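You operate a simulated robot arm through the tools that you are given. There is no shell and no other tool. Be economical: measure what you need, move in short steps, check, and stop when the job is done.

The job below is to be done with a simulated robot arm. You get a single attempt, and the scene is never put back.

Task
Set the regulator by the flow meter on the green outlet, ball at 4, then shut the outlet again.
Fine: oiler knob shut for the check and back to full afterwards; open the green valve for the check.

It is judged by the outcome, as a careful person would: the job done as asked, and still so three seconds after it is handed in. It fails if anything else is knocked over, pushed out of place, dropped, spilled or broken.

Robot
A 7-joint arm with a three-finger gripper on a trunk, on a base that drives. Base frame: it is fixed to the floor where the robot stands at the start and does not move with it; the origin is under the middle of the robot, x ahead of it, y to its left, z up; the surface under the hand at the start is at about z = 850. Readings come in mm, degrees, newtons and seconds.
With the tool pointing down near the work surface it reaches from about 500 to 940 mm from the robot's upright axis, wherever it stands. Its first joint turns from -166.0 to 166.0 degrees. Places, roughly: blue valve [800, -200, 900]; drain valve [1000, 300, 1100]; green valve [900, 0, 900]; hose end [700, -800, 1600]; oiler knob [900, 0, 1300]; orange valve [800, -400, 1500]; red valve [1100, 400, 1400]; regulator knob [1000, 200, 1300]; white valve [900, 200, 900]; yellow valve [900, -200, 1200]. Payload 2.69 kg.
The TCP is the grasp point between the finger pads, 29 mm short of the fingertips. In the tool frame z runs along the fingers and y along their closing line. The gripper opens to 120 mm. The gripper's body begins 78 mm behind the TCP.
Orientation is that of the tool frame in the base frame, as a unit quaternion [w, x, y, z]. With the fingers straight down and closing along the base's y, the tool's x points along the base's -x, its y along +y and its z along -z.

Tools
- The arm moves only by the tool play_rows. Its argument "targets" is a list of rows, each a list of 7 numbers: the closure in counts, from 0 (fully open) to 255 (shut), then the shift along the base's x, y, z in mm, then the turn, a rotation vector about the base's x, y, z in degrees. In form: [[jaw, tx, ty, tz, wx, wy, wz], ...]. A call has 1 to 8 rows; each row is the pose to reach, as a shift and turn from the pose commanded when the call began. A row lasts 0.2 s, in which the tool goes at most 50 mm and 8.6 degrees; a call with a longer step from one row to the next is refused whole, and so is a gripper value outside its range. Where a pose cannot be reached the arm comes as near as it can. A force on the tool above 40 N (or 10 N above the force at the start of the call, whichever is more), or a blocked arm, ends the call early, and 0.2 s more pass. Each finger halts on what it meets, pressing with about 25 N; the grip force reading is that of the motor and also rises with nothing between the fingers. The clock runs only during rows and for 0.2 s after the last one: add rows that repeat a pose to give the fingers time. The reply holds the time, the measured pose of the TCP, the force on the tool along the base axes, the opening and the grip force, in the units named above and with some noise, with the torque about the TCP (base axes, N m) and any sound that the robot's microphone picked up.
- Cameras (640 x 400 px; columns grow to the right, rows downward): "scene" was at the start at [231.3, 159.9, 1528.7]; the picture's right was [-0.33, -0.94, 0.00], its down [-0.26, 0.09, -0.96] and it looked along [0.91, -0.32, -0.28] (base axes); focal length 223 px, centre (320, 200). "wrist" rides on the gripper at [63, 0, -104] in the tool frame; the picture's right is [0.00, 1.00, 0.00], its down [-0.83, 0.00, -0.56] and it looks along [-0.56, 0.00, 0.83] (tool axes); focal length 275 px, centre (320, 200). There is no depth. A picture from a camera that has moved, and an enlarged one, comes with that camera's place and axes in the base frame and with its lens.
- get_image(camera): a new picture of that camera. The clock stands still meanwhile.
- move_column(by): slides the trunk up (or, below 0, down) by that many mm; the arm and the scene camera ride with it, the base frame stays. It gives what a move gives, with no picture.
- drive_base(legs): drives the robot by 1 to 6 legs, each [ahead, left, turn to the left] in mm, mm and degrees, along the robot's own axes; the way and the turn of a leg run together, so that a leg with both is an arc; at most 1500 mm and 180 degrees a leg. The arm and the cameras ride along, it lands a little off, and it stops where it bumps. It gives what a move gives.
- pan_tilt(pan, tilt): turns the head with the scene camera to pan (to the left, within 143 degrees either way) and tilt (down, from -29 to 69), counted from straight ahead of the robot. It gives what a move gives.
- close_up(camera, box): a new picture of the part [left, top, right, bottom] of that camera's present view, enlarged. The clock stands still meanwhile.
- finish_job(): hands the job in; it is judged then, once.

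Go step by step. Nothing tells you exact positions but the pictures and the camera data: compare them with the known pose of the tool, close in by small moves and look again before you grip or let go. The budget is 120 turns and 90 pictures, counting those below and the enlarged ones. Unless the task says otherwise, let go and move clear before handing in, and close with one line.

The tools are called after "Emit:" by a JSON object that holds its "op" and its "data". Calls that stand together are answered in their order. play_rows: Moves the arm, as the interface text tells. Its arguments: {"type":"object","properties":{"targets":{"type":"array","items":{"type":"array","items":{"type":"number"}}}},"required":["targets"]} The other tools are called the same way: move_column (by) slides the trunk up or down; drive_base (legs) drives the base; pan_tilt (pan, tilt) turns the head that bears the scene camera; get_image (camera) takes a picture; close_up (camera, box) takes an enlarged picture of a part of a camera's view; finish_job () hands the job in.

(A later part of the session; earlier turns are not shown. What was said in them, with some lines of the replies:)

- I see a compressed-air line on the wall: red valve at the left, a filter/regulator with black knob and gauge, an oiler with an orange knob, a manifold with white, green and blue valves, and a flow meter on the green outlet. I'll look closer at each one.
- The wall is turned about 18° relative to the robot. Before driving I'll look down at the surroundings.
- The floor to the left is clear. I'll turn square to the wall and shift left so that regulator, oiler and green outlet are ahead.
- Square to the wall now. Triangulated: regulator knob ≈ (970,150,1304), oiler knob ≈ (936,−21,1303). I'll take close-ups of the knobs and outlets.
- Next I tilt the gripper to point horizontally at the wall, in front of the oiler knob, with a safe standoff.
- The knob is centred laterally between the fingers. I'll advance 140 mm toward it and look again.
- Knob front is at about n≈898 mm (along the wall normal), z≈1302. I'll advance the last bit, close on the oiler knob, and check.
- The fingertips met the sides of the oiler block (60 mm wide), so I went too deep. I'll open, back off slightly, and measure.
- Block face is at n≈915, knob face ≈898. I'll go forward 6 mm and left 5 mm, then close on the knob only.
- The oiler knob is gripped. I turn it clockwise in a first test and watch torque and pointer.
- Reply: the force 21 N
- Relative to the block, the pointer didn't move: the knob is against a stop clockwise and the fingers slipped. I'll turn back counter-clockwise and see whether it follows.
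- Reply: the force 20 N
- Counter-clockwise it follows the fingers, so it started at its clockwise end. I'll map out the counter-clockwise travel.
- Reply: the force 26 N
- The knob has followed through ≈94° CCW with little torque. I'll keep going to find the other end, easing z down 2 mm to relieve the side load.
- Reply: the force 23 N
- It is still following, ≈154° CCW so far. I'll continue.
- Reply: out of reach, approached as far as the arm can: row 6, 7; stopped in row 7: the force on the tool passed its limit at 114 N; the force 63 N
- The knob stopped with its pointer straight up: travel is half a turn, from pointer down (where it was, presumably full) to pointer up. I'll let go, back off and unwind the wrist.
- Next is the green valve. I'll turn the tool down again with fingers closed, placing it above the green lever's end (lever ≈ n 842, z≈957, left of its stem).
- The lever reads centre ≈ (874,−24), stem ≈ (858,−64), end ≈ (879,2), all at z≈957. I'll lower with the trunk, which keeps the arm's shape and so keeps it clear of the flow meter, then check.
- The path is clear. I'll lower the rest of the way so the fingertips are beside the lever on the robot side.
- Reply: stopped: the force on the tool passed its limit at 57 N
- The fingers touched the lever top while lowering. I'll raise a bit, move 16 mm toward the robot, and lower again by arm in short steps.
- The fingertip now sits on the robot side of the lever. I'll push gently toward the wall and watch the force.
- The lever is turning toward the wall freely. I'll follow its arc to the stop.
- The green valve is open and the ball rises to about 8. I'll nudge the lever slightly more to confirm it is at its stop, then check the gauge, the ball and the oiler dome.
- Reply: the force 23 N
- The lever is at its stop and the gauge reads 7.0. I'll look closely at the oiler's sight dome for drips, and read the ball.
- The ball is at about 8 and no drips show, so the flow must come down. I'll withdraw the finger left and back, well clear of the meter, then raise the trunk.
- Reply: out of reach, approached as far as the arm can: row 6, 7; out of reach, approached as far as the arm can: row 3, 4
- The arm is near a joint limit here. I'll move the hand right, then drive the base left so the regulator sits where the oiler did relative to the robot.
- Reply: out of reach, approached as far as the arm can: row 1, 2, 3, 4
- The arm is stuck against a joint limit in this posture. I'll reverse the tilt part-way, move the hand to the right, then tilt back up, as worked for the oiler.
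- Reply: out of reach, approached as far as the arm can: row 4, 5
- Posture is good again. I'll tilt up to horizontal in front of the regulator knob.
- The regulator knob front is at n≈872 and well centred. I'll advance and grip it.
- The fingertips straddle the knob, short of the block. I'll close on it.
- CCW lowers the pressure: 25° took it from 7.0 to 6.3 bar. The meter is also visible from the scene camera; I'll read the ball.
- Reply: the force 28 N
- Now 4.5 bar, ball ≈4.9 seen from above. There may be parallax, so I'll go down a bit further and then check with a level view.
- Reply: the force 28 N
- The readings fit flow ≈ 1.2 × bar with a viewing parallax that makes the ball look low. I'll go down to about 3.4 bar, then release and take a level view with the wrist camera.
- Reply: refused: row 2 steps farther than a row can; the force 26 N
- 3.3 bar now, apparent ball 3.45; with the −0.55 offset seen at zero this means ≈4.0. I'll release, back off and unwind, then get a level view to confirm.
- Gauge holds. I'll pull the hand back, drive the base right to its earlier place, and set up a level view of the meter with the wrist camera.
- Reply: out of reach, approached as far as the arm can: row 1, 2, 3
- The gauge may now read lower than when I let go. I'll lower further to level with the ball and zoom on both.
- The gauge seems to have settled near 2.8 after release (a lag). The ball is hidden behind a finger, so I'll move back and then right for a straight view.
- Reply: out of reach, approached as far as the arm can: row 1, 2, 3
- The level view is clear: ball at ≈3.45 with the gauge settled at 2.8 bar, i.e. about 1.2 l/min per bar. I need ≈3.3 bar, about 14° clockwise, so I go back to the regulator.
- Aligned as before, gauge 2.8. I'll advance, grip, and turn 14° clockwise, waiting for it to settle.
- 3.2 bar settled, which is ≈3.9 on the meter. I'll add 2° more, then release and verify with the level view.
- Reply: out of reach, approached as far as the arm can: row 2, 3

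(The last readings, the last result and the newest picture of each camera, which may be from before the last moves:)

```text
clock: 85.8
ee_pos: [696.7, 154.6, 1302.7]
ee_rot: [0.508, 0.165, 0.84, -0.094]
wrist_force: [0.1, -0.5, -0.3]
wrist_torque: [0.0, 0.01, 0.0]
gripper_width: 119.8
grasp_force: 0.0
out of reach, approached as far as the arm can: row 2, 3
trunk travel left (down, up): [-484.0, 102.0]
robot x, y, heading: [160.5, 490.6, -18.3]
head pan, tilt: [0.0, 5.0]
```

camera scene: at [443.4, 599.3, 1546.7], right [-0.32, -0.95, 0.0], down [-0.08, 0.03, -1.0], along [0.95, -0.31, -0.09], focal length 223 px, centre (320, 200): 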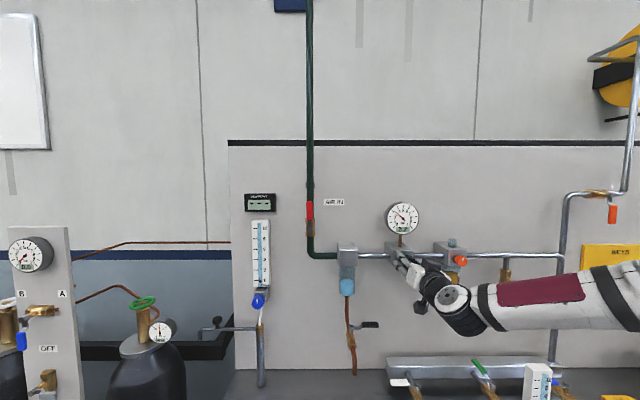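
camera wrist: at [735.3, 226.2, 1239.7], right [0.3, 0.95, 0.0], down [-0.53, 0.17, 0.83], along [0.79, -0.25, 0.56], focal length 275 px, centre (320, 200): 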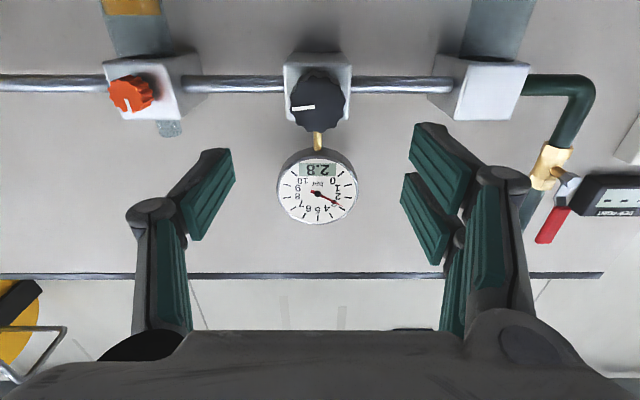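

Emit:
{"op": "play_rows", "data": {"targets": [[0, 0, 0, 0, 1.5, 6.3, 4.0], [0, 0, 0, 0, 1.5, 6.3, 4.0]]}}

Emit:
{"op": "drive_base", "data": {"legs": [[0, -170, 0]]}}

Emit:
{"op": "move_column", "data": {"by": -290}}

Emit:
{"op": "close_up", "data": {"camera": "wrist", "box": [240, 60, 400, 330]}}

Emit:
{"op": "close_up", "data": {"camera": "scene", "box": [310, 60, 470, 220]}}

```text
clock: 86.4
ee_pos: [696.6, 152.6, 1302.5]
ee_rot: [0.462, 0.136, 0.873, -0.075]
wrist_force: [-0.5, -0.1, 0.8]
wrist_torque: [-0.07, 0.01, 0.03]
gripper_width: 120.0
grasp_force: 0.1
trunk travel left (down, up): [-484.0, 102.0]
robot x, y, heading: [158.0, 488.5, -18.5]
head pan, tilt: [0.0, 5.0]
```

```text
clock: 87.9
ee_pos: [641.9, -11.7, 1304.4]
ee_rot: [0.462, 0.136, 0.873, -0.074]
wrist_force: [0.7, -0.1, 0.1]
wrist_torque: [0.01, -0.01, 0.01]
gripper_width: 119.7
grasp_force: 0.1
trunk travel left (down, up): [-484.0, 102.0]
robot x, y, heading: [106.8, 329.0, -18.6]
head pan, tilt: [0.0, 5.0]
```

```text
clock: 90.8
ee_pos: [641.1, -10.4, 1012.3]
ee_rot: [0.462, 0.136, 0.873, -0.075]
wrist_force: [-0.5, 0.1, -0.5]
wrist_torque: [0.02, 0.0, 0.0]
gripper_width: 119.8
grasp_force: 0.0
trunk travel left (down, up): [-194.0, 392.0]
robot x, y, heading: [104.7, 331.0, -18.6]
head pan, tilt: [0.0, 5.0]
```

```text
1.48 times, centred on (320, 195) of wrist
camera zoom: at [525.1, 26.4, 1019.3], right [0.3, 0.95, -0.01], down [0.01, 0.01, 1.0], along [0.95, -0.3, -0.01], focal length 408 px, centre (320, 207)
```

zoom: 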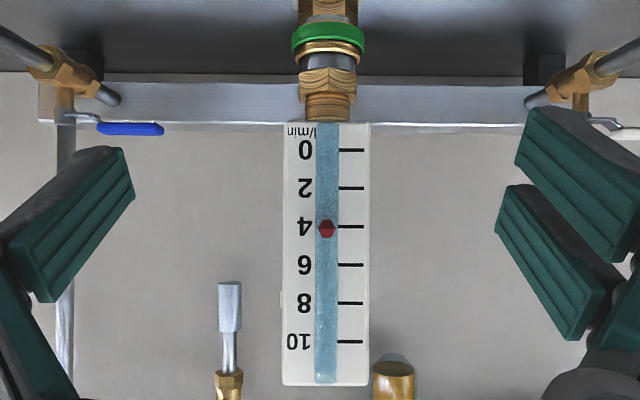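

```text
2.50 times, centred on (390, 140) of scene
camera zoom: at [527.2, 388.3, 1257.0], right [-0.32, -0.95, 0.0], down [-0.08, 0.03, -1.0], along [0.94, -0.32, -0.09], focal length 558 px, centre (145, 350)
```

zoom: 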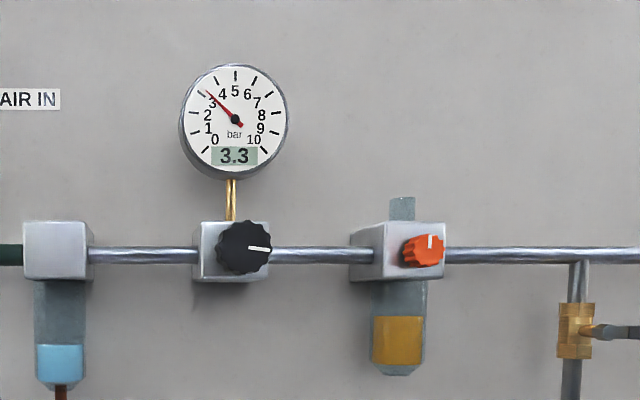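

The level view shows the ball right on 4 (≈4.05) at 3.3 bar. Next I close the green outlet: raise clear, turn the tool down left of the meter, and come to the lever as before.

Emit:
{"op": "move_column", "data": {"by": 290}}

Emit:
{"op": "play_rows", "data": {"targets": [[0, 25, 0, 0, 2.47, 7.65, 0], [0, 50, 0, 0, 4.94, 15.3, 0], [40, 75, 0, -15, 7.4, 22.95, 0], [80, 100, 0, -35, 9.9, 30.6, 0], [120, 125, 0, -60, 12.3, 38.2, 0], [160, 150, 2, -90, 14.8, 45.9, 0], [195, 180, 5, -120, 17.2, 53.3, 0], [195, 205, 10, -132, 17.2, 53.3, 0]]}}

Emit:
{"op": "pan_tilt", "data": {"pan": 0, "tilt": 25}}

Emit:
{"op": "get_image", "data": {"camera": "scene"}}

```text
clock: 93.7
ee_pos: [641.2, -9.5, 1302.9]
ee_rot: [0.463, 0.136, 0.873, -0.075]
wrist_force: [0.4, -0.3, -0.7]
wrist_torque: [0.0, 0.02, -0.02]
gripper_width: 120.1
grasp_force: 0.1
trunk travel left (down, up): [-484.0, 102.0]
robot x, y, heading: [103.2, 327.8, -18.4]
head pan, tilt: [0.0, 5.0]
```

```text
clock: 95.5
ee_pos: [846.0, -0.6, 1169.4]
ee_rot: [-0.002, 0.154, 0.988, -0.001]
wrist_force: [-0.2, -0.5, 0.3]
wrist_torque: [-0.04, -0.05, 0.0]
gripper_width: 28.2
grasp_force: 0.0
trunk travel left (down, up): [-484.0, 102.0]
robot x, y, heading: [103.7, 327.8, -18.6]
head pan, tilt: [0.0, 5.0]
```

```text
clock: 96.4
ee_pos: [845.8, 0.4, 1171.1]
ee_rot: [-0.002, 0.153, 0.988, 0.0]
wrist_force: [-0.7, -0.5, 0.9]
wrist_torque: [0.02, -0.02, -0.01]
gripper_width: 28.2
grasp_force: 0.1
trunk travel left (down, up): [-484.0, 102.0]
robot x, y, heading: [105.3, 325.9, -18.5]
head pan, tilt: [0.0, 25.0]
```

```text
18 pictures are left
camera scene: at [388.8, 434.5, 1514.4], right [-0.32, -0.95, 0.0], down [-0.4, 0.13, -0.91], along [0.86, -0.29, -0.42], focal length 223 px, centre (320, 200)
```

scene: 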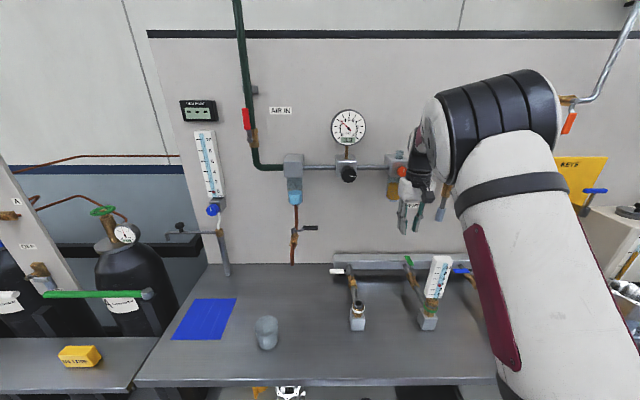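

The forearm took a different, lower posture that could meet the flow meter on lowering. I'll go back to the horizontal pose where the arm was well posed, and re-approach from there.

Emit:
{"op": "play_rows", "data": {"targets": [[195, -10, 3, 20, -2.61, -8.09, 0], [195, -20, 6, 40, -5.22, -16.18, 0], [195, -30, 10, 60, -7.83, -24.27, 0], [195, -40, 13, 80, -10.44, -32.36, 0], [195, -50, 16, 100, -13.05, -40.45, 0], [195, -60, 20, 115, -15.66, -48.54, 0], [195, -70, 23, 125, -18.27, -56.63, 0], [195, -75, 26, 135, -20.88, -64.72, 0]]}}

Emit:
{"op": "play_rows", "data": {"targets": [[195, 0, 0, 0, -2.61, -8.09, 0], [195, 0, 0, 0, -5.22, -16.18, 0], [195, 0, 0, 0, -6.75, -20.94, 0], [195, 0, 0, 0, -6.75, -20.94, 0]]}}

Emit:
{"op": "get_image", "data": {"camera": "scene"}}

```text
clock: 98.2
ee_pos: [770.8, 37.4, 1297.5]
ee_rot: [0.531, 0.061, 0.839, -0.101]
wrist_force: [1.7, -2.7, 3.0]
wrist_torque: [0.17, 0.14, 0.15]
gripper_width: 28.5
grasp_force: 0.1
trunk travel left (down, up): [-484.0, 102.0]
robot x, y, heading: [106.5, 327.8, -18.2]
head pan, tilt: [0.0, 25.0]
```

```text
clock: 99.2
ee_pos: [770.8, 24.5, 1305.6]
ee_rot: [0.698, 0.109, 0.699, -0.111]
wrist_force: [0.0, 0.0, 1.0]
wrist_torque: [0.02, -0.05, 0.01]
gripper_width: 28.0
grasp_force: 0.1
trunk travel left (down, up): [-484.0, 102.0]
robot x, y, heading: [106.1, 327.9, -18.6]
head pan, tilt: [0.0, 25.0]
```

```text
17 pictures are left
camera scene: at [388.7, 434.6, 1514.3], right [-0.32, -0.95, 0.0], down [-0.4, 0.13, -0.91], along [0.86, -0.29, -0.42], focal length 223 px, centre (320, 200)
```

scene: 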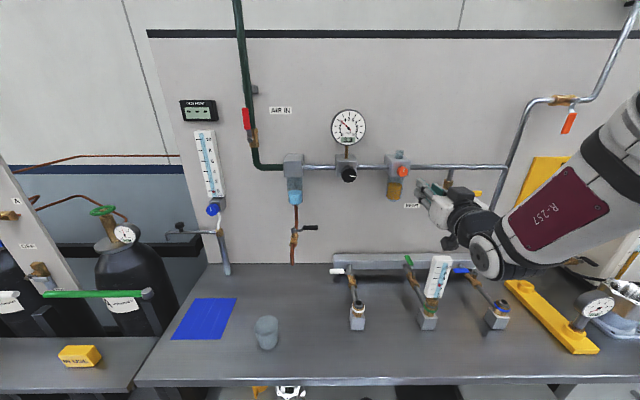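

The arm is back in the earlier posture. I'll repeat the tool-down move exactly as the first time.

Emit:
{"op": "play_rows", "data": {"targets": [[195, 10, -2, 0, 2.61, 8.09, 0], [195, 20, -4, 0, 5.22, 16.18, 0], [195, 30, -6, 0, 7.83, 24.27, 0], [195, 40, -8, 0, 10.44, 32.36, 0], [195, 50, -12, 0, 13.05, 40.45, 0], [195, 60, -15, 0, 15.66, 48.54, 0], [195, 70, -17, 0, 18.27, 56.63, 0], [195, 78, -20, 0, 20.88, 64.72, 0]]}}

Emit:
{"op": "play_rows", "data": {"targets": [[195, 0, 0, -40, 2.61, 8.09, 0], [195, 0, 0, -80, 5.22, 16.18, 0], [195, 0, 0, -130, 6.75, 20.94, 0], [195, 0, 0, -130, 6.75, 20.94, 0]]}}

Emit:
{"op": "get_image", "data": {"camera": "scene"}}

```text
clock: 101.0
ee_pos: [848.5, 4.4, 1305.5]
ee_rot: [0.187, 0.151, 0.97, -0.032]
wrist_force: [-0.4, -0.1, 1.5]
wrist_torque: [-0.03, -0.05, 0.0]
gripper_width: 28.5
grasp_force: 0.0
out of reach, approached as far as the arm can: row 4, 5
trunk travel left (down, up): [-484.0, 102.0]
robot x, y, heading: [100.4, 326.3, -18.6]
head pan, tilt: [0.0, 25.0]
```

```text
clock: 102.0
ee_pos: [847.2, 3.0, 1173.6]
ee_rot: [-0.002, 0.154, 0.988, -0.001]
wrist_force: [0.6, -0.7, -0.2]
wrist_torque: [0.0, 0.01, -0.03]
gripper_width: 28.1
grasp_force: 0.0
trunk travel left (down, up): [-484.0, 102.0]
robot x, y, heading: [103.9, 325.0, -18.6]
head pan, tilt: [0.0, 25.0]
```

```text
16 pictures are left
camera scene: at [388.7, 434.6, 1514.3], right [-0.32, -0.95, 0.0], down [-0.4, 0.13, -0.91], along [0.86, -0.29, -0.42], focal length 223 px, centre (320, 200)
```

scene: 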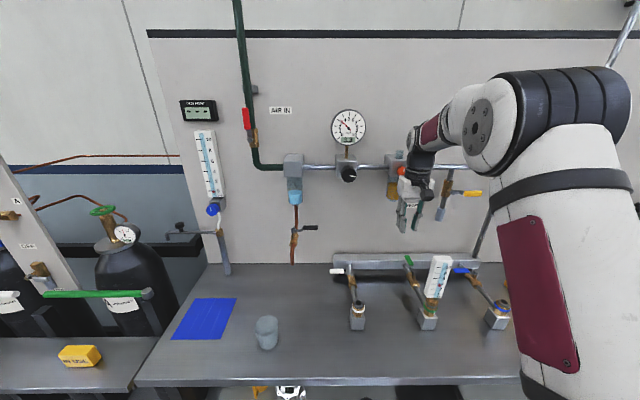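

The elbow is higher now and the forearm passes above the meter. I'll lower in two steps with a check.

Emit:
{"op": "move_column", "data": {"by": -100}}

Emit:
{"op": "get_image", "data": {"camera": "scene"}}

```text
clock: 103.3
ee_pos: [849.8, 4.6, 1076.3]
ee_rot: [-0.002, 0.153, 0.988, -0.001]
wrist_force: [0.9, 0.2, 0.2]
wrist_torque: [0.01, 0.03, 0.0]
gripper_width: 28.1
grasp_force: 0.1
trunk travel left (down, up): [-384.0, 202.0]
robot x, y, heading: [105.3, 330.3, -18.7]
head pan, tilt: [0.0, 25.0]
```

```text
15 pictures are left
camera scene: at [458.5, 411.3, 1413.9], right [-0.32, -0.95, 0.0], down [-0.4, 0.13, -0.91], along [0.86, -0.29, -0.42], focal length 223 px, centre (320, 200)
```

scene: 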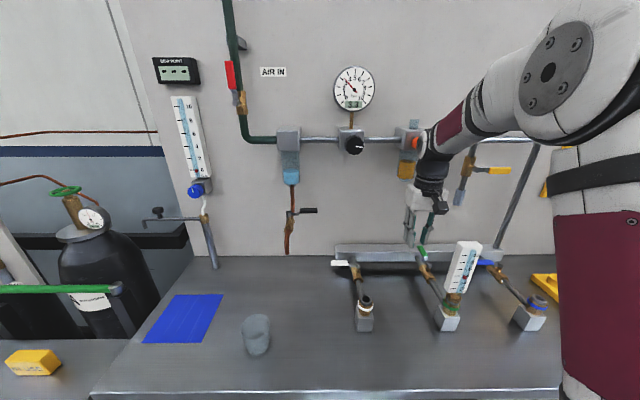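

Emit:
{"op": "move_column", "data": {"by": -78}}

Emit:
{"op": "play_rows", "data": {"targets": [[195, 8.7, -15.3, 0, 0, 0, 0], [195, 7.7, -38.5, 0, 0, 0, 0], [195, 7.7, -38.5, 0, 0, 0, 0]]}}

Emit:
{"op": "get_image", "data": {"camera": "wrist"}}

```text
clock: 104.4
ee_pos: [850.0, 6.1, 997.7]
ee_rot: [-0.001, 0.153, 0.988, -0.001]
wrist_force: [-0.2, 0.4, 0.4]
wrist_torque: [0.01, 0.04, 0.01]
gripper_width: 28.2
grasp_force: 0.1
trunk travel left (down, up): [-306.0, 280.0]
robot x, y, heading: [105.1, 331.7, -18.4]
head pan, tilt: [0.0, 25.0]
```

```text
clock: 105.2
ee_pos: [856.8, -32.9, 997.7]
ee_rot: [0.0, 0.154, 0.988, -0.001]
wrist_force: [0.0, -0.2, -0.2]
wrist_torque: [0.0, 0.01, 0.0]
gripper_width: 28.4
grasp_force: 0.1
trunk travel left (down, up): [-306.0, 280.0]
robot x, y, heading: [105.5, 326.1, -18.6]
head pan, tilt: [0.0, 25.0]
```

```text
14 pictures are left
camera wrist: at [797.4, -14.1, 1102.2], right [0.3, 0.95, 0.0], down [0.79, -0.25, 0.55], along [0.53, -0.17, -0.83], focal length 275 px, centre (320, 200)
```

wrist: 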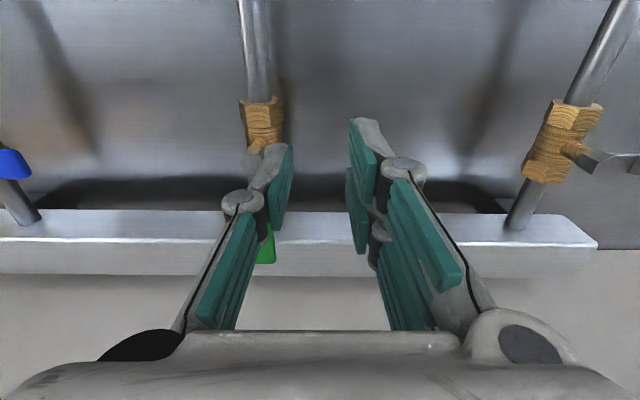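

The lever lies along u≈−195, ending near n≈905. I'll move over it and look before straddling it.

Emit:
{"op": "play_rows", "data": {"targets": [[195, 20, -27, 0, 0, 0, 0], [195, 40.4, -53.6, 0, 0, 0, 0], [195, 40.4, -53.6, 0, 0, 0, 0]]}}

Emit:
{"op": "get_image", "data": {"camera": "wrist"}}

```text
clock: 106.0
ee_pos: [897.1, -85.1, 998.0]
ee_rot: [-0.001, 0.154, 0.988, -0.001]
wrist_force: [-0.3, -1.4, 0.3]
wrist_torque: [0.01, -0.07, -0.04]
gripper_width: 28.0
grasp_force: 0.0
trunk travel left (down, up): [-306.0, 280.0]
robot x, y, heading: [104.6, 327.2, -18.3]
head pan, tilt: [0.0, 25.0]
```

```text
13 pictures are left
camera wrist: at [837.8, -66.3, 1101.6], right [0.3, 0.95, 0.0], down [0.79, -0.25, 0.55], along [0.53, -0.17, -0.83], focal length 275 px, centre (320, 200)
```

wrist: 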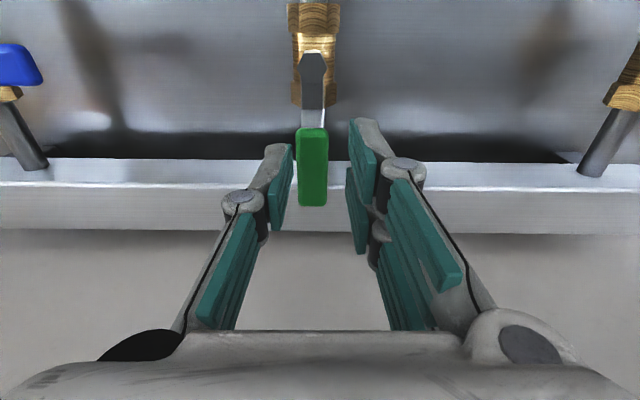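

Well centred. I'll shift 4 mm, lower around the lever, and narrow the jaws to about 20 mm.

Emit:
{"op": "play_rows", "data": {"targets": [[195, -1.2, -3.8, 0, 0, 0, 0], [195, -1.2, -3.8, -16, 0, 0, 0], [195, -1.2, -3.8, -31, 0, 0, 0], [212, -1.2, -3.8, -31, 0, 0, 0], [212, -1.2, -3.8, -31, 0, 0, 0]]}}

Emit:
{"op": "play_rows", "data": {"targets": [[212, 1.5, 5.8, 0, 0, 0, 8.2], [212, 2.2, 11.8, 0, 0, 0, 16.4], [212, 2.0, 17.8, 0, 0, 0, 24.6], [212, 0.9, 23.8, 0, 0, 0, 32.8], [212, 0.9, 23.8, 0, 0, 0, 32.8]]}}

Emit:
{"op": "get_image", "data": {"camera": "wrist"}}

```text
clock: 107.2
ee_pos: [895.5, -91.1, 964.8]
ee_rot: [-0.002, 0.154, 0.988, 0.0]
wrist_force: [0.9, 0.5, -0.3]
wrist_torque: [0.02, -0.01, -0.04]
gripper_width: 21.2
grasp_force: 0.7
trunk travel left (down, up): [-306.0, 280.0]
robot x, y, heading: [108.0, 326.7, -18.4]
head pan, tilt: [0.0, 25.0]
```

```text
clock: 108.4
ee_pos: [898.4, -65.7, 965.5]
ee_rot: [-0.001, -0.133, 0.991, -0.001]
wrist_force: [0.9, -1.9, -0.4]
wrist_torque: [-0.07, 0.01, -0.03]
gripper_width: 22.0
grasp_force: 1.5
trunk travel left (down, up): [-306.0, 280.0]
robot x, y, heading: [111.2, 326.0, -18.2]
head pan, tilt: [0.0, 25.0]
```

```text
12 pictures are left
camera wrist: at [836.9, -83.1, 1071.6], right [-0.27, 0.96, 0.0], down [0.8, 0.22, 0.55], along [0.53, 0.15, -0.83], focal length 275 px, centre (320, 200)
```

wrist: 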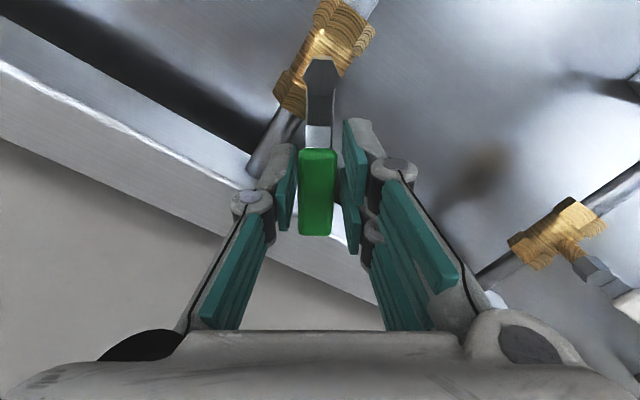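

The lever turns with the jaws. I'll continue the arc to the closed stop.

Emit:
{"op": "play_rows", "data": {"targets": [[212, -1.9, 5.7, 0, 0, 0, 8.2], [212, -4.5, 11.1, 0, 0, 0, 16.4], [212, -7.9, 16, 0, 0, 0, 24.6], [212, -12, 20.4, 0, 0, 0, 32.8], [212, -16.7, 24.2, 0, 0, 0, 41], [212, -21.9, 27.3, 0, 0, 0, 49.2], [212, -27.4, 29.6, 0, 0, 0, 57.4], [212, -31.5, 30.8, 0, 0, 0, 63.2]]}}

Emit:
{"op": "get_image", "data": {"camera": "scene"}}

Emit:
{"op": "get_image", "data": {"camera": "wrist"}}

```text
clock: 110.2
ee_pos: [865.8, -37.1, 965.9]
ee_rot: [0.001, -0.632, 0.775, -0.003]
wrist_force: [11.7, -8.8, -1.3]
wrist_torque: [-0.22, -0.19, -0.18]
gripper_width: 28.6
grasp_force: 6.5
trunk travel left (down, up): [-306.0, 280.0]
robot x, y, heading: [107.5, 327.2, -18.4]
head pan, tilt: [0.0, 25.0]
```

```text
11 pictures are left
camera scene: at [495.6, 398.6, 1336.1], right [-0.32, -0.95, 0.0], down [-0.4, 0.13, -0.91], along [0.86, -0.29, -0.42], focal length 223 px, centre (320, 200)
```

scene: 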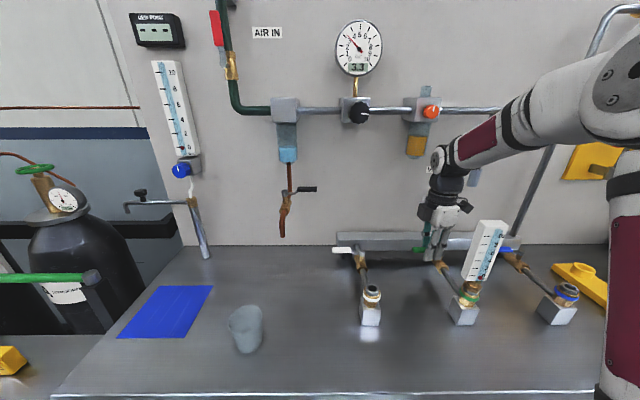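

```text
10 pictures are left
camera wrist: at [852.8, -98.5, 1070.8], right [-0.98, 0.2, 0.0], down [0.16, 0.82, 0.55], along [0.11, 0.54, -0.83], focal length 275 px, centre (320, 200)
```

wrist: 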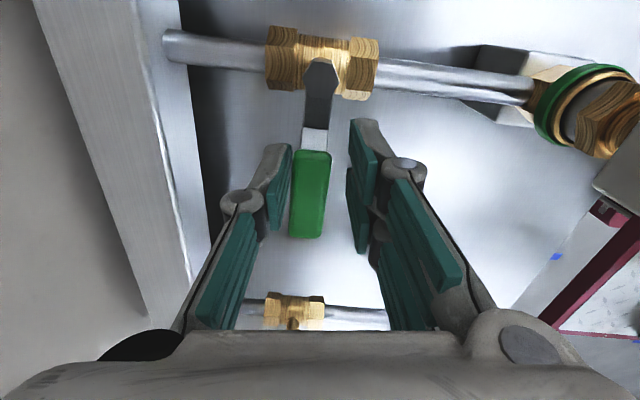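

The lever is perpendicular to the pipe and pressed against its stop. I'll check that the ball is at 0 and then back off upward.

Emit:
{"op": "close_up", "data": {"camera": "scene", "box": [400, 210, 520, 330]}}

Emit:
{"op": "play_rows", "data": {"targets": [[180, 3, -1, 0, 0, 0, -4], [170, 3, -1, 0, 0, 0, -4], [170, 3, -1, 20, 0, 0, -4], [170, 3, -1, 45, 0, 0, -4], [170, 3, -1, 45, 0, 0, -4]]}}

```text
3.33 times, centred on (460, 270) of scene
camera zoom: at [495.6, 398.6, 1336.1], right [-0.32, -0.95, 0.0], down [-0.4, 0.13, -0.91], along [0.86, -0.29, -0.42], focal length 744 px, centre (-147, -33)
```

zoom: 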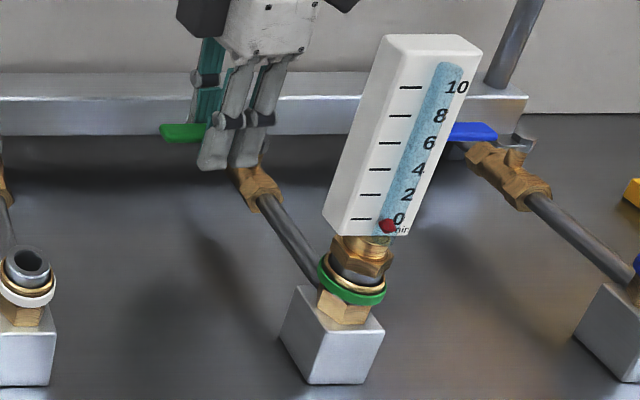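

```text
clock: 111.4
ee_pos: [867.3, -35.6, 1011.7]
ee_rot: [0.0, -0.604, 0.797, -0.002]
wrist_force: [-0.6, -0.1, -0.4]
wrist_torque: [-0.01, 0.0, 0.02]
gripper_width: 40.0
grasp_force: 0.1
trunk travel left (down, up): [-306.0, 280.0]
robot x, y, heading: [108.0, 331.3, -18.7]
head pan, tilt: [0.0, 25.0]
```

The ball is back at 0 and the green outlet is shut. Next I return to the oiler: move left and back, raise the trunk, and unwind the tool.

Emit:
{"op": "play_rows", "data": {"targets": [[170, 10, 31, 0, 0, 0, 0], [170, 20.4, 62.8, 0, 0, 0, 0], [170, -18, 75.2, 0, 0, 0, 0], [170, -18, 75.2, 0, 0, 0, 0]]}}

Emit:
{"op": "move_column", "data": {"by": 178}}

Emit:
{"op": "play_rows", "data": {"targets": [[170, 0, 0, 0, 0, 0, -8.4], [170, 0, 0, 0, 0, 0, -16.8], [170, 0, 0, 0, 0, 0, -25.2], [170, 0, 0, 0, 0, 0, -33.6], [170, 0, 0, 0, 0, 0, -42], [170, 0, 0, 0, 0, 0, -50.4], [170, 0, 0, 0, 0, 0, -58.8], [170, 0, 0, 0, 0, 0, -67.2]]}}

Emit:
{"op": "play_rows", "data": {"targets": [[170, -8, -10, 20, 0, 0, -8.4], [170, -16, -20, 40, 0, 0, -16.8], [170, -16, -30, 60, 0, 0, -25], [150, -16, -30, 60, 0, 0, -25]]}}

```text
clock: 112.4
ee_pos: [849.2, 39.2, 1011.9]
ee_rot: [0.0, -0.604, 0.797, -0.001]
wrist_force: [-0.6, 0.6, 0.3]
wrist_torque: [-0.01, 0.01, 0.02]
gripper_width: 39.8
grasp_force: 0.1
trunk travel left (down, up): [-306.0, 280.0]
robot x, y, heading: [106.1, 325.1, -18.4]
head pan, tilt: [0.0, 25.0]
```

```text
clock: 114.4
ee_pos: [850.3, 38.9, 1188.6]
ee_rot: [-0.002, -0.603, 0.797, -0.001]
wrist_force: [-0.1, -0.4, 0.5]
wrist_torque: [-0.02, 0.03, -0.02]
gripper_width: 39.8
grasp_force: 0.1
trunk travel left (down, up): [-484.0, 102.0]
robot x, y, heading: [106.0, 327.3, -18.6]
head pan, tilt: [0.0, 25.0]
```

```text
clock: 116.2
ee_pos: [850.3, 36.9, 1189.7]
ee_rot: [0.0, -0.06, 0.998, -0.001]
wrist_force: [-0.2, -0.6, 0.3]
wrist_torque: [0.01, 0.01, 0.01]
gripper_width: 39.8
grasp_force: 0.0
trunk travel left (down, up): [-484.0, 102.0]
robot x, y, heading: [105.3, 327.9, -18.6]
head pan, tilt: [0.0, 25.0]
```

```text
clock: 117.2
ee_pos: [834.1, 8.3, 1249.1]
ee_rot: [-0.001, 0.156, 0.988, -0.001]
wrist_force: [0.5, -0.3, -0.4]
wrist_torque: [0.0, 0.0, -0.02]
gripper_width: 49.6
grasp_force: 0.0
trunk travel left (down, up): [-484.0, 102.0]
robot x, y, heading: [108.8, 330.3, -18.5]
head pan, tilt: [0.0, 25.0]
```

Emit:
{"op": "play_rows", "data": {"targets": [[130, -12, 5, 10, -2.61, -8.09, 0], [110, -25, 11, 20, -5.22, -16.18, 0], [110, -38, 17, 30, -7.83, -24.27, 0], [110, -51, 23, 40, -10.44, -32.36, 0], [110, -51, 23, 54, -13.05, -40.45, 0], [110, -51, 23, 54, -15.66, -48.54, 0], [110, -51, 23, 54, -18.27, -56.63, 0], [110, -51, 23, 54, -20.88, -64.72, 0]]}}

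Emit:
{"op": "play_rows", "data": {"targets": [[110, 0, 0, 0, -2.61, -8.09, 0], [110, 0, 0, 0, -5.22, -16.18, 0], [110, 0, 0, 0, -6.75, -20.94, 0], [110, 0, 0, 0, -6.75, -20.94, 0]]}}

Emit:
{"op": "get_image", "data": {"camera": "scene"}}

```text
clock: 119.0
ee_pos: [782.6, 49.2, 1292.0]
ee_rot: [0.505, 0.046, 0.857, -0.093]
wrist_force: [1.4, -1.2, 2.6]
wrist_torque: [0.14, 0.15, 0.12]
gripper_width: 68.4
grasp_force: 0.1
out of reach, approached as far as the arm can: row 8
trunk travel left (down, up): [-484.0, 102.0]
robot x, y, heading: [103.1, 330.0, -18.4]
head pan, tilt: [0.0, 25.0]
```

```text
clock: 120.0
ee_pos: [785.2, 37.0, 1300.1]
ee_rot: [0.68, 0.105, 0.719, -0.097]
wrist_force: [0.1, 0.5, -0.4]
wrist_torque: [0.01, -0.01, -0.01]
gripper_width: 68.2
grasp_force: 0.1
trunk travel left (down, up): [-484.0, 102.0]
robot x, y, heading: [107.2, 323.6, -18.4]
head pan, tilt: [0.0, 25.0]
```

```text
8 pictures are left
camera scene: at [388.7, 434.5, 1514.3], right [-0.32, -0.95, 0.0], down [-0.4, 0.13, -0.91], along [0.86, -0.29, -0.42], focal length 223 px, centre (320, 200)
```

scene: 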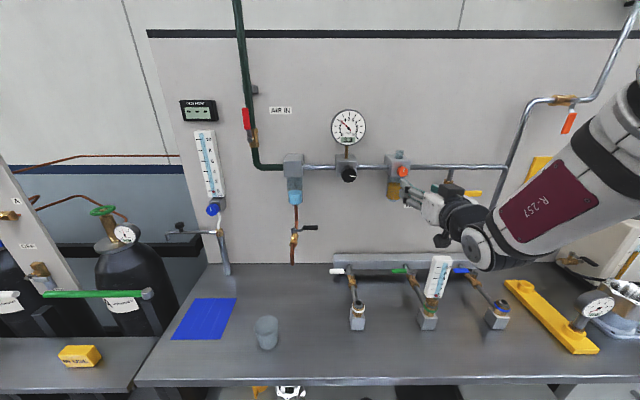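

The pose is good. I'll correct the small pitch, pre-wind the gripper by −150°, so one grip covers the clockwise half turn.

Emit:
{"op": "play_rows", "data": {"targets": [[110, -2, -5, 1, -0.95, -2.9, 0], [110, -2, -5, 1, -0.95, -2.9, 0]]}}

Emit:
{"op": "play_rows", "data": {"targets": [[110, 0, 0, 0, -8, 2.6, 0], [110, 0, 0, 0, -16, 5.2, 0], [110, 0, 0, 0, -24, 7.8, 0], [110, 0, 0, 0, -32, 10.4, 0], [110, 0, 0, 0, -40, 13, 0], [110, 0, 0, 0, -48, 15.6, 0], [110, 0, 0, 0, -56, 18.2, 0], [110, 0, 0, 0, -64, 20.8, 0]]}}

Emit:
{"op": "play_rows", "data": {"targets": [[110, 0, 0, 0, -8, 2.6, 0], [110, 0, 0, 0, -16, 5.2, 0], [110, 0, 0, 0, -24, 7.8, 0], [110, 0, 0, 0, -32, 10.4, 0], [110, 0, 0, 0, -40, 13, 0], [110, 0, 0, 0, -48, 15.6, 0], [110, 0, 0, 0, -56, 18.2, 0], [110, 0, 0, 0, -64, 20.8, 0]]}}

Emit:
{"op": "play_rows", "data": {"targets": [[110, 0, 0, 0, -7, 2.3, 0], [110, 0, 0, 0, -14, 4.5, 0], [110, 0, 0, 0, -14, 4.5, 0]]}}

Emit:
{"op": "get_image", "data": {"camera": "wrist"}}

```text
clock: 120.6
ee_pos: [783.3, 32.5, 1303.7]
ee_rot: [0.699, 0.102, 0.701, -0.1]
wrist_force: [0.6, 0.3, -0.3]
wrist_torque: [0.02, 0.04, -0.04]
gripper_width: 68.4
grasp_force: 0.1
trunk travel left (down, up): [-484.0, 102.0]
robot x, y, heading: [103.2, 326.5, -18.8]
head pan, tilt: [0.0, 25.0]
```

```text
clock: 122.4
ee_pos: [783.0, 32.8, 1303.2]
ee_rot: [0.515, -0.3, 0.65, -0.471]
wrist_force: [-1.3, -0.6, -0.3]
wrist_torque: [0.0, 0.05, 0.03]
gripper_width: 68.3
grasp_force: 0.0
trunk travel left (down, up): [-484.0, 102.0]
robot x, y, heading: [105.9, 327.2, -18.6]
head pan, tilt: [0.0, 25.0]
```

```text
clock: 124.2
ee_pos: [788.7, 67.3, 1325.2]
ee_rot: [-0.154, 0.601, -0.392, 0.679]
wrist_force: [-0.5, 1.3, -0.4]
wrist_torque: [-0.01, 0.01, -0.02]
gripper_width: 68.1
grasp_force: 0.1
out of reach, approached as far as the arm can: row 6, 7, 8
trunk travel left (down, up): [-484.0, 102.0]
robot x, y, heading: [108.0, 327.3, -18.4]
head pan, tilt: [0.0, 25.0]
```

```text
clock: 125.0
ee_pos: [802.4, 87.3, 1327.8]
ee_rot: [-0.121, 0.612, -0.358, 0.695]
wrist_force: [-0.5, 0.5, -0.5]
wrist_torque: [-0.03, 0.02, 0.0]
gripper_width: 68.1
grasp_force: 0.0
out of reach, approached as far as the arm can: row 1, 2, 3
trunk travel left (down, up): [-484.0, 102.0]
robot x, y, heading: [105.6, 330.4, -18.5]
head pan, tilt: [0.0, 25.0]
```

```text
7 pictures are left
camera wrist: at [690.7, 85.9, 1378.6], right [-0.27, -0.72, -0.64], down [-0.34, 0.7, -0.63], along [0.9, 0.05, -0.43], focal length 275 px, centre (320, 200)
```

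wrist: 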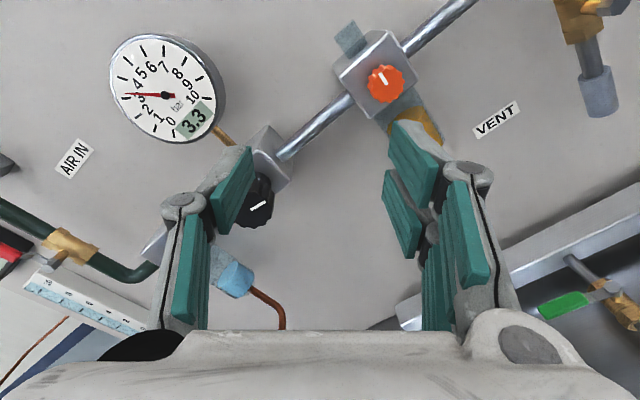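

The full pre-wind is out of reach here. I'll come back about 50° and use two shorter grips instead.

Emit:
{"op": "play_rows", "data": {"targets": [[110, 0, 0, 0, 8, -2.6, 0], [110, 0, 0, 0, 16, -5.2, 0], [110, 0, 0, 0, 24, -7.8, 0], [110, 0, 0, 0, 32, -10.4, 0], [110, 0, 0, 0, 40, -13, 0], [110, 0, 0, 0, 48, -15.6, 0], [110, 0, 0, 0, 56, -18.2, 0], [110, 0, 0, 0, 56, -18.2, 0]]}}

```text
clock: 126.8
ee_pos: [803.7, 88.3, 1329.6]
ee_rot: [0.447, -0.37, 0.619, -0.53]
wrist_force: [-0.6, 0.2, 0.2]
wrist_torque: [0.0, 0.04, 0.02]
gripper_width: 68.3
grasp_force: 0.1
trunk travel left (down, up): [-484.0, 102.0]
robot x, y, heading: [107.2, 327.0, -18.1]
head pan, tilt: [0.0, 25.0]
```

Emit:
{"op": "play_rows", "data": {"targets": [[110, -9, -28, -14, -0.35, -1.1, 0], [110, -19, -56, -29, -0.7, -2.2, 0], [110, 19, -68.4, -29, -0.7, -2.2, 0], [110, 57, -80.7, -29, -0.7, -2.2, 0], [110, 95, -93, -29, -0.7, -2.2, 0], [110, 110, -98, -29, -0.7, -2.2, 0], [110, 110, -98, -29, -0.7, -2.2, 0]]}}

Emit:
{"op": "get_image", "data": {"camera": "wrist"}}

```text
clock: 128.4
ee_pos: [912.5, -11.3, 1299.7]
ee_rot: [0.455, -0.363, 0.606, -0.542]
wrist_force: [0.0, 0.1, 0.6]
wrist_torque: [-0.02, 0.01, 0.0]
gripper_width: 68.1
grasp_force: 0.1
trunk travel left (down, up): [-484.0, 102.0]
robot x, y, heading: [106.1, 329.4, -18.6]
head pan, tilt: [0.0, 25.0]
```

```text
6 pictures are left
camera wrist: at [793.9, -35.7, 1291.3], right [0.05, 0.15, -0.99], down [-0.26, 0.96, 0.13], along [0.96, 0.25, 0.09], focal length 275 px, centre (320, 200)
```

wrist: 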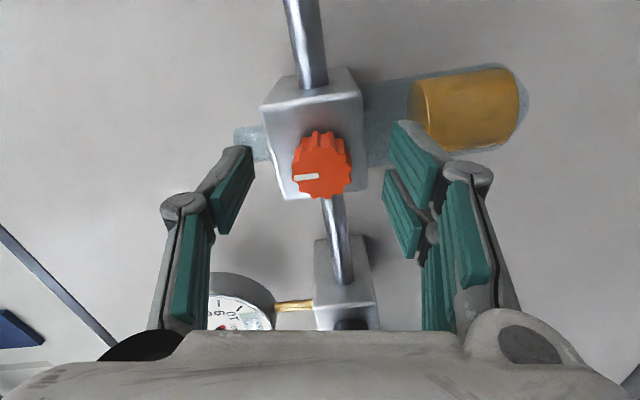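

Centred on the knob. I'll advance 8 mm, grip, and turn clockwise about 110°.

Emit:
{"op": "play_rows", "data": {"targets": [[110, 8.1, -2.6, 0, 0, 0, 0], [150, 8.1, -2.6, 0, 0, 0, 0], [180, 8.1, -2.6, 0, 0, 0, 0], [220, 8.1, -2.6, 0, 0, 0, 0], [255, 8.1, -2.6, 0, 0, 0, 0], [255, 8.1, -2.6, 0, 0, 0, 0]]}}

Emit:
{"op": "play_rows", "data": {"targets": [[255, 0, 0, 0, 8, -2.6, 0], [255, 0, 0, 0, 16, -5.2, 0], [255, 0, 0, 0, 24, -7.8, 0], [255, 0, 0, 0, 32, -10.4, 0], [255, 0, 0, 0, 40, -13, 0], [255, 0, 0, 0, 48, -15.6, 0], [255, 0, 0, 0, 56, -18.2, 0], [255, 0, 0, 0, 64, -20.8, 0]]}}

Emit:
{"op": "play_rows", "data": {"targets": [[255, 0, 0, 0, 8, -2.6, 0], [255, 0, 0, 0, 16, -5.2, 0], [255, 0, 0, 0, 24, -7.8, 0], [255, 0, 0, 0, 32, -10.4, 0], [255, 0, 0, 0, 40, -13, 0], [255, 0, 0, 0, 40, -13, 0]]}}

Emit:
{"op": "close_up", "data": {"camera": "wrist", "box": [200, 60, 440, 240]}}

```text
clock: 129.8
ee_pos: [921.0, -13.0, 1300.9]
ee_rot: [0.455, -0.363, 0.607, -0.541]
wrist_force: [-4.0, 2.0, -10.1]
wrist_torque: [0.09, 0.29, 0.1]
gripper_width: 28.0
grasp_force: 44.7
trunk travel left (down, up): [-484.0, 102.0]
robot x, y, heading: [102.3, 325.4, -18.0]
head pan, tilt: [0.0, 25.0]
```

```text
clock: 131.6
ee_pos: [920.8, -13.1, 1300.4]
ee_rot: [0.675, 0.032, 0.712, -0.192]
wrist_force: [15.9, -7.6, -0.5]
wrist_torque: [-0.09, -0.33, 0.1]
gripper_width: 28.7
grasp_force: 45.0
trunk travel left (down, up): [-484.0, 102.0]
robot x, y, heading: [104.8, 330.6, -18.3]
head pan, tilt: [0.0, 25.0]
```

```text
clock: 133.0
ee_pos: [919.5, -14.2, 1301.2]
ee_rot: [0.699, 0.281, 0.654, 0.067]
wrist_force: [12.9, -13.1, 7.3]
wrist_torque: [-0.14, -0.47, -0.41]
gripper_width: 28.6
grasp_force: 45.1
trunk travel left (down, up): [-484.0, 102.0]
robot x, y, heading: [105.6, 326.5, -18.3]
head pan, tilt: [0.0, 25.0]
```

```text
2.22 times, centred on (320, 150) of wrist
camera zoom: at [829.2, 47.2, 1247.0], right [0.28, 0.83, 0.48], down [-0.64, -0.21, 0.74], along [0.72, -0.51, 0.48], focal length 612 px, centre (320, 311)
```

zoom: 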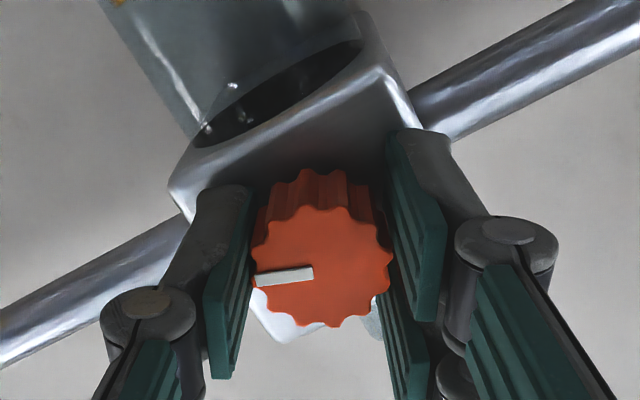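

About 66° remain. I'll release, spin back, regrip and finish to the stop.

Emit:
{"op": "play_rows", "data": {"targets": [[180, 0, 0, 0, 0, 0, 0], [120, 0, 0, 0, 0, 0, 0], [110, -19, 6.2, 0, 0, 0, 0], [110, -28.5, 9.3, 0, 0, 0, 0], [110, -28.5, 9.3, 0, -8, 2.6, 0], [110, -28.5, 9.3, 0, -16, 5.2, 0], [110, -28.5, 9.3, 0, -24, 7.8, 0], [110, -28.5, 9.3, 0, -32, 10.4, 0]]}}

Emit:
{"op": "play_rows", "data": {"targets": [[110, 0, 0, 0, -8, 2.6, 0], [110, 0, 0, 0, -16, 5.2, 0], [110, 0, 0, 0, -24, 7.8, 0], [110, 0, 0, 0, -32, 10.4, 0], [110, 0, 0, 0, -40, 13, 0], [110, 0, 0, 0, -40, 13, 0]]}}

Emit:
{"op": "play_rows", "data": {"targets": [[110, 14, -4.6, 0, 0, 0, 0], [110, 28.5, -9.3, 0, 0, 0, 0], [150, 28.5, -9.3, 0, 0, 0, 0], [180, 28.5, -9.3, 0, 0, 0, 0], [220, 28.5, -9.3, 0, 0, 0, 0], [255, 28.5, -9.3, 0, 0, 0, 0], [255, 28.5, -9.3, 0, 0, 0, 0]]}}

Emit:
{"op": "play_rows", "data": {"targets": [[255, 0, 0, 0, 8, -2.6, 0], [255, 0, 0, 0, 16, -5.2, 0], [255, 0, 0, 0, 24, -7.8, 0], [255, 0, 0, 0, 32, -10.4, 0], [255, 0, 0, 0, 40, -13, 0], [255, 0, 0, 0, 48, -15.6, 0], [255, 0, 0, 0, 56, -18.2, 0], [255, 0, 0, 0, 64, -20.8, 0]]}}

Emit:
{"op": "close_up", "data": {"camera": "wrist", "box": [200, 60, 440, 240]}}

```text
clock: 134.8
ee_pos: [890.5, -5.0, 1300.8]
ee_rot: [0.687, 0.082, 0.708, -0.143]
wrist_force: [0.6, 0.3, 1.0]
wrist_torque: [0.0, 0.01, 0.02]
gripper_width: 68.4
grasp_force: 0.0
trunk travel left (down, up): [-484.0, 102.0]
robot x, y, heading: [103.7, 324.8, -18.3]
head pan, tilt: [0.0, 25.0]
```

```text
clock: 136.2
ee_pos: [891.1, -2.3, 1300.3]
ee_rot: [0.59, -0.174, 0.689, -0.384]
wrist_force: [-0.1, 0.4, 0.5]
wrist_torque: [0.02, 0.02, 0.02]
gripper_width: 68.3
grasp_force: 0.1
trunk travel left (down, up): [-484.0, 102.0]
robot x, y, heading: [101.9, 326.0, -18.3]
head pan, tilt: [0.0, 25.0]
```

```text
clock: 137.8
ee_pos: [919.7, -11.4, 1301.8]
ee_rot: [0.591, -0.173, 0.689, -0.382]
wrist_force: [-0.1, -0.4, 0.0]
wrist_torque: [0.03, 0.08, 0.03]
gripper_width: 28.5
grasp_force: 45.2
trunk travel left (down, up): [-484.0, 102.0]
robot x, y, heading: [104.3, 324.0, -18.5]
head pan, tilt: [0.0, 25.0]
```

```text
clock: 139.6
ee_pos: [920.3, -13.7, 1300.8]
ee_rot: [0.701, 0.233, 0.673, 0.015]
wrist_force: [1.4, -3.2, 7.1]
wrist_torque: [-0.19, -0.68, -0.09]
gripper_width: 28.5
grasp_force: 44.7
trunk travel left (down, up): [-484.0, 102.0]
robot x, y, heading: [100.9, 327.0, -18.6]
head pan, tilt: [0.0, 25.0]
```

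```text
2.22 times, centred on (320, 150) of wrist
camera zoom: at [825.8, 39.1, 1244.1], right [0.29, 0.89, 0.34], down [-0.61, -0.1, 0.79], along [0.74, -0.44, 0.51], focal length 612 px, centre (320, 311)
```

zoom: 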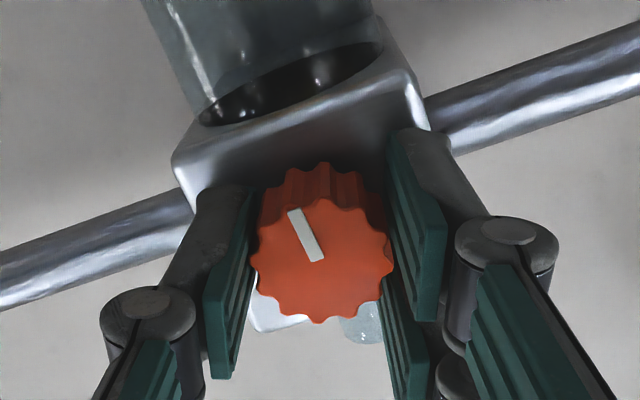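

The pointer is nearly straight down in world terms. I'll add a few degrees to make sure it rests on the stop, then release and back away.

Emit:
{"op": "play_rows", "data": {"targets": [[255, 0, 0, 0, 6, -1.9, 0], [255, 0, 0, 0, 11, -3.6, 0], [255, 0, 0, 0, 11, -3.6, 0], [180, 0, 0, 0, 11, -3.6, 0], [110, 0, 0, 0, 11, -3.6, 0], [110, -19, 6.2, 0, 11, -3.6, 0], [110, -57, 18.5, 0, 11, -3.6, 0], [110, -95, 31, 0, 11, -3.6, 0]]}}

Emit:
{"op": "play_rows", "data": {"targets": [[110, -35, 11.4, 0, 0, 0, 0], [110, -50, 16.3, 0, 0, 0, 0], [110, -50, 16.3, 0, 0, 0, 0]]}}

Emit:
{"op": "get_image", "data": {"camera": "scene"}}

Emit:
{"op": "close_up", "data": {"camera": "scene", "box": [310, 90, 450, 210]}}

```text
clock: 141.4
ee_pos: [825.2, 17.7, 1299.3]
ee_rot: [0.696, 0.3, 0.647, 0.085]
wrist_force: [-1.0, 0.2, 0.0]
wrist_torque: [-0.01, 0.0, 0.01]
gripper_width: 68.7
grasp_force: 0.2
trunk travel left (down, up): [-484.0, 102.0]
robot x, y, heading: [101.9, 327.6, -18.3]
head pan, tilt: [0.0, 25.0]
```

```text
clock: 142.2
ee_pos: [775.3, 33.7, 1301.4]
ee_rot: [0.696, 0.298, 0.647, 0.087]
wrist_force: [0.3, -0.3, 0.4]
wrist_torque: [0.0, -0.04, 0.0]
gripper_width: 68.2
grasp_force: 0.1
trunk travel left (down, up): [-484.0, 102.0]
robot x, y, heading: [105.5, 331.0, -18.4]
head pan, tilt: [0.0, 25.0]
```

```text
3 pictures are left
camera scene: at [388.7, 434.6, 1514.3], right [-0.32, -0.95, 0.0], down [-0.4, 0.13, -0.91], along [0.86, -0.29, -0.42], focal length 223 px, centre (320, 200)
```

scene: 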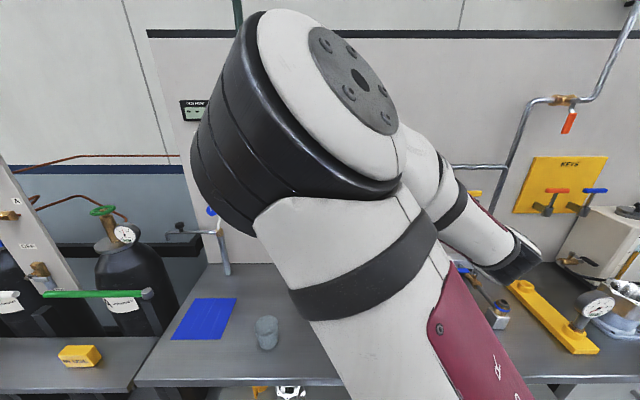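

```text
3.33 times, centred on (380, 150) of scene
camera zoom: at [388.7, 434.6, 1514.3], right [-0.32, -0.95, 0.0], down [-0.4, 0.13, -0.91], along [0.86, -0.29, -0.42], focal length 744 px, centre (120, 367)
```

zoom: 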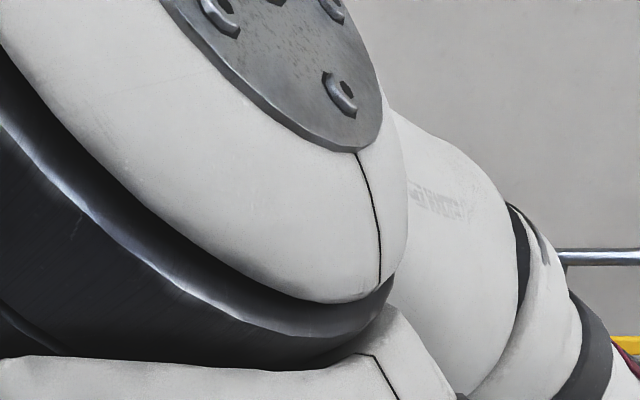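

The arm blocks the scene camera here, so I'll check with the wrist camera.

Emit:
{"op": "get_image", "data": {"camera": "wrist"}}

```text
1 pictures are left
camera wrist: at [684.7, 96.7, 1249.6], right [0.27, 0.81, 0.52], down [-0.65, -0.25, 0.72], along [0.71, -0.53, 0.46], focal length 275 px, centre (320, 200)
```

wrist: 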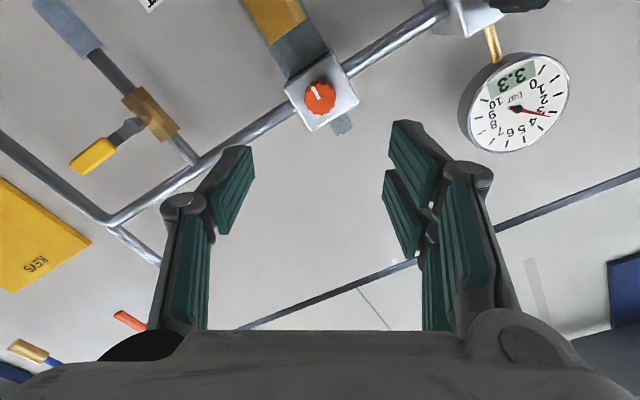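

The regulator is set to 3.3 bar with the ball at 4 on the green outlet (level reading about 4.05). The green outlet is shut again with the ball at 0, the oiler knob is back at full, and the hand is clear.

I took full as pointer straight down, where the knob started; its other end, pointer up, was used as shut for the check.

Emit:
{"op": "finish_job", "data": {}}

```text
The job is handed in.
```

The regulator is set at 3.3 bar, which put the ball at 4 (about 4.05 read level). The green outlet is shut again with the ball at 0. The oiler knob is back at full, taking pointer-down, its starting position, as full since the knob has no markings.
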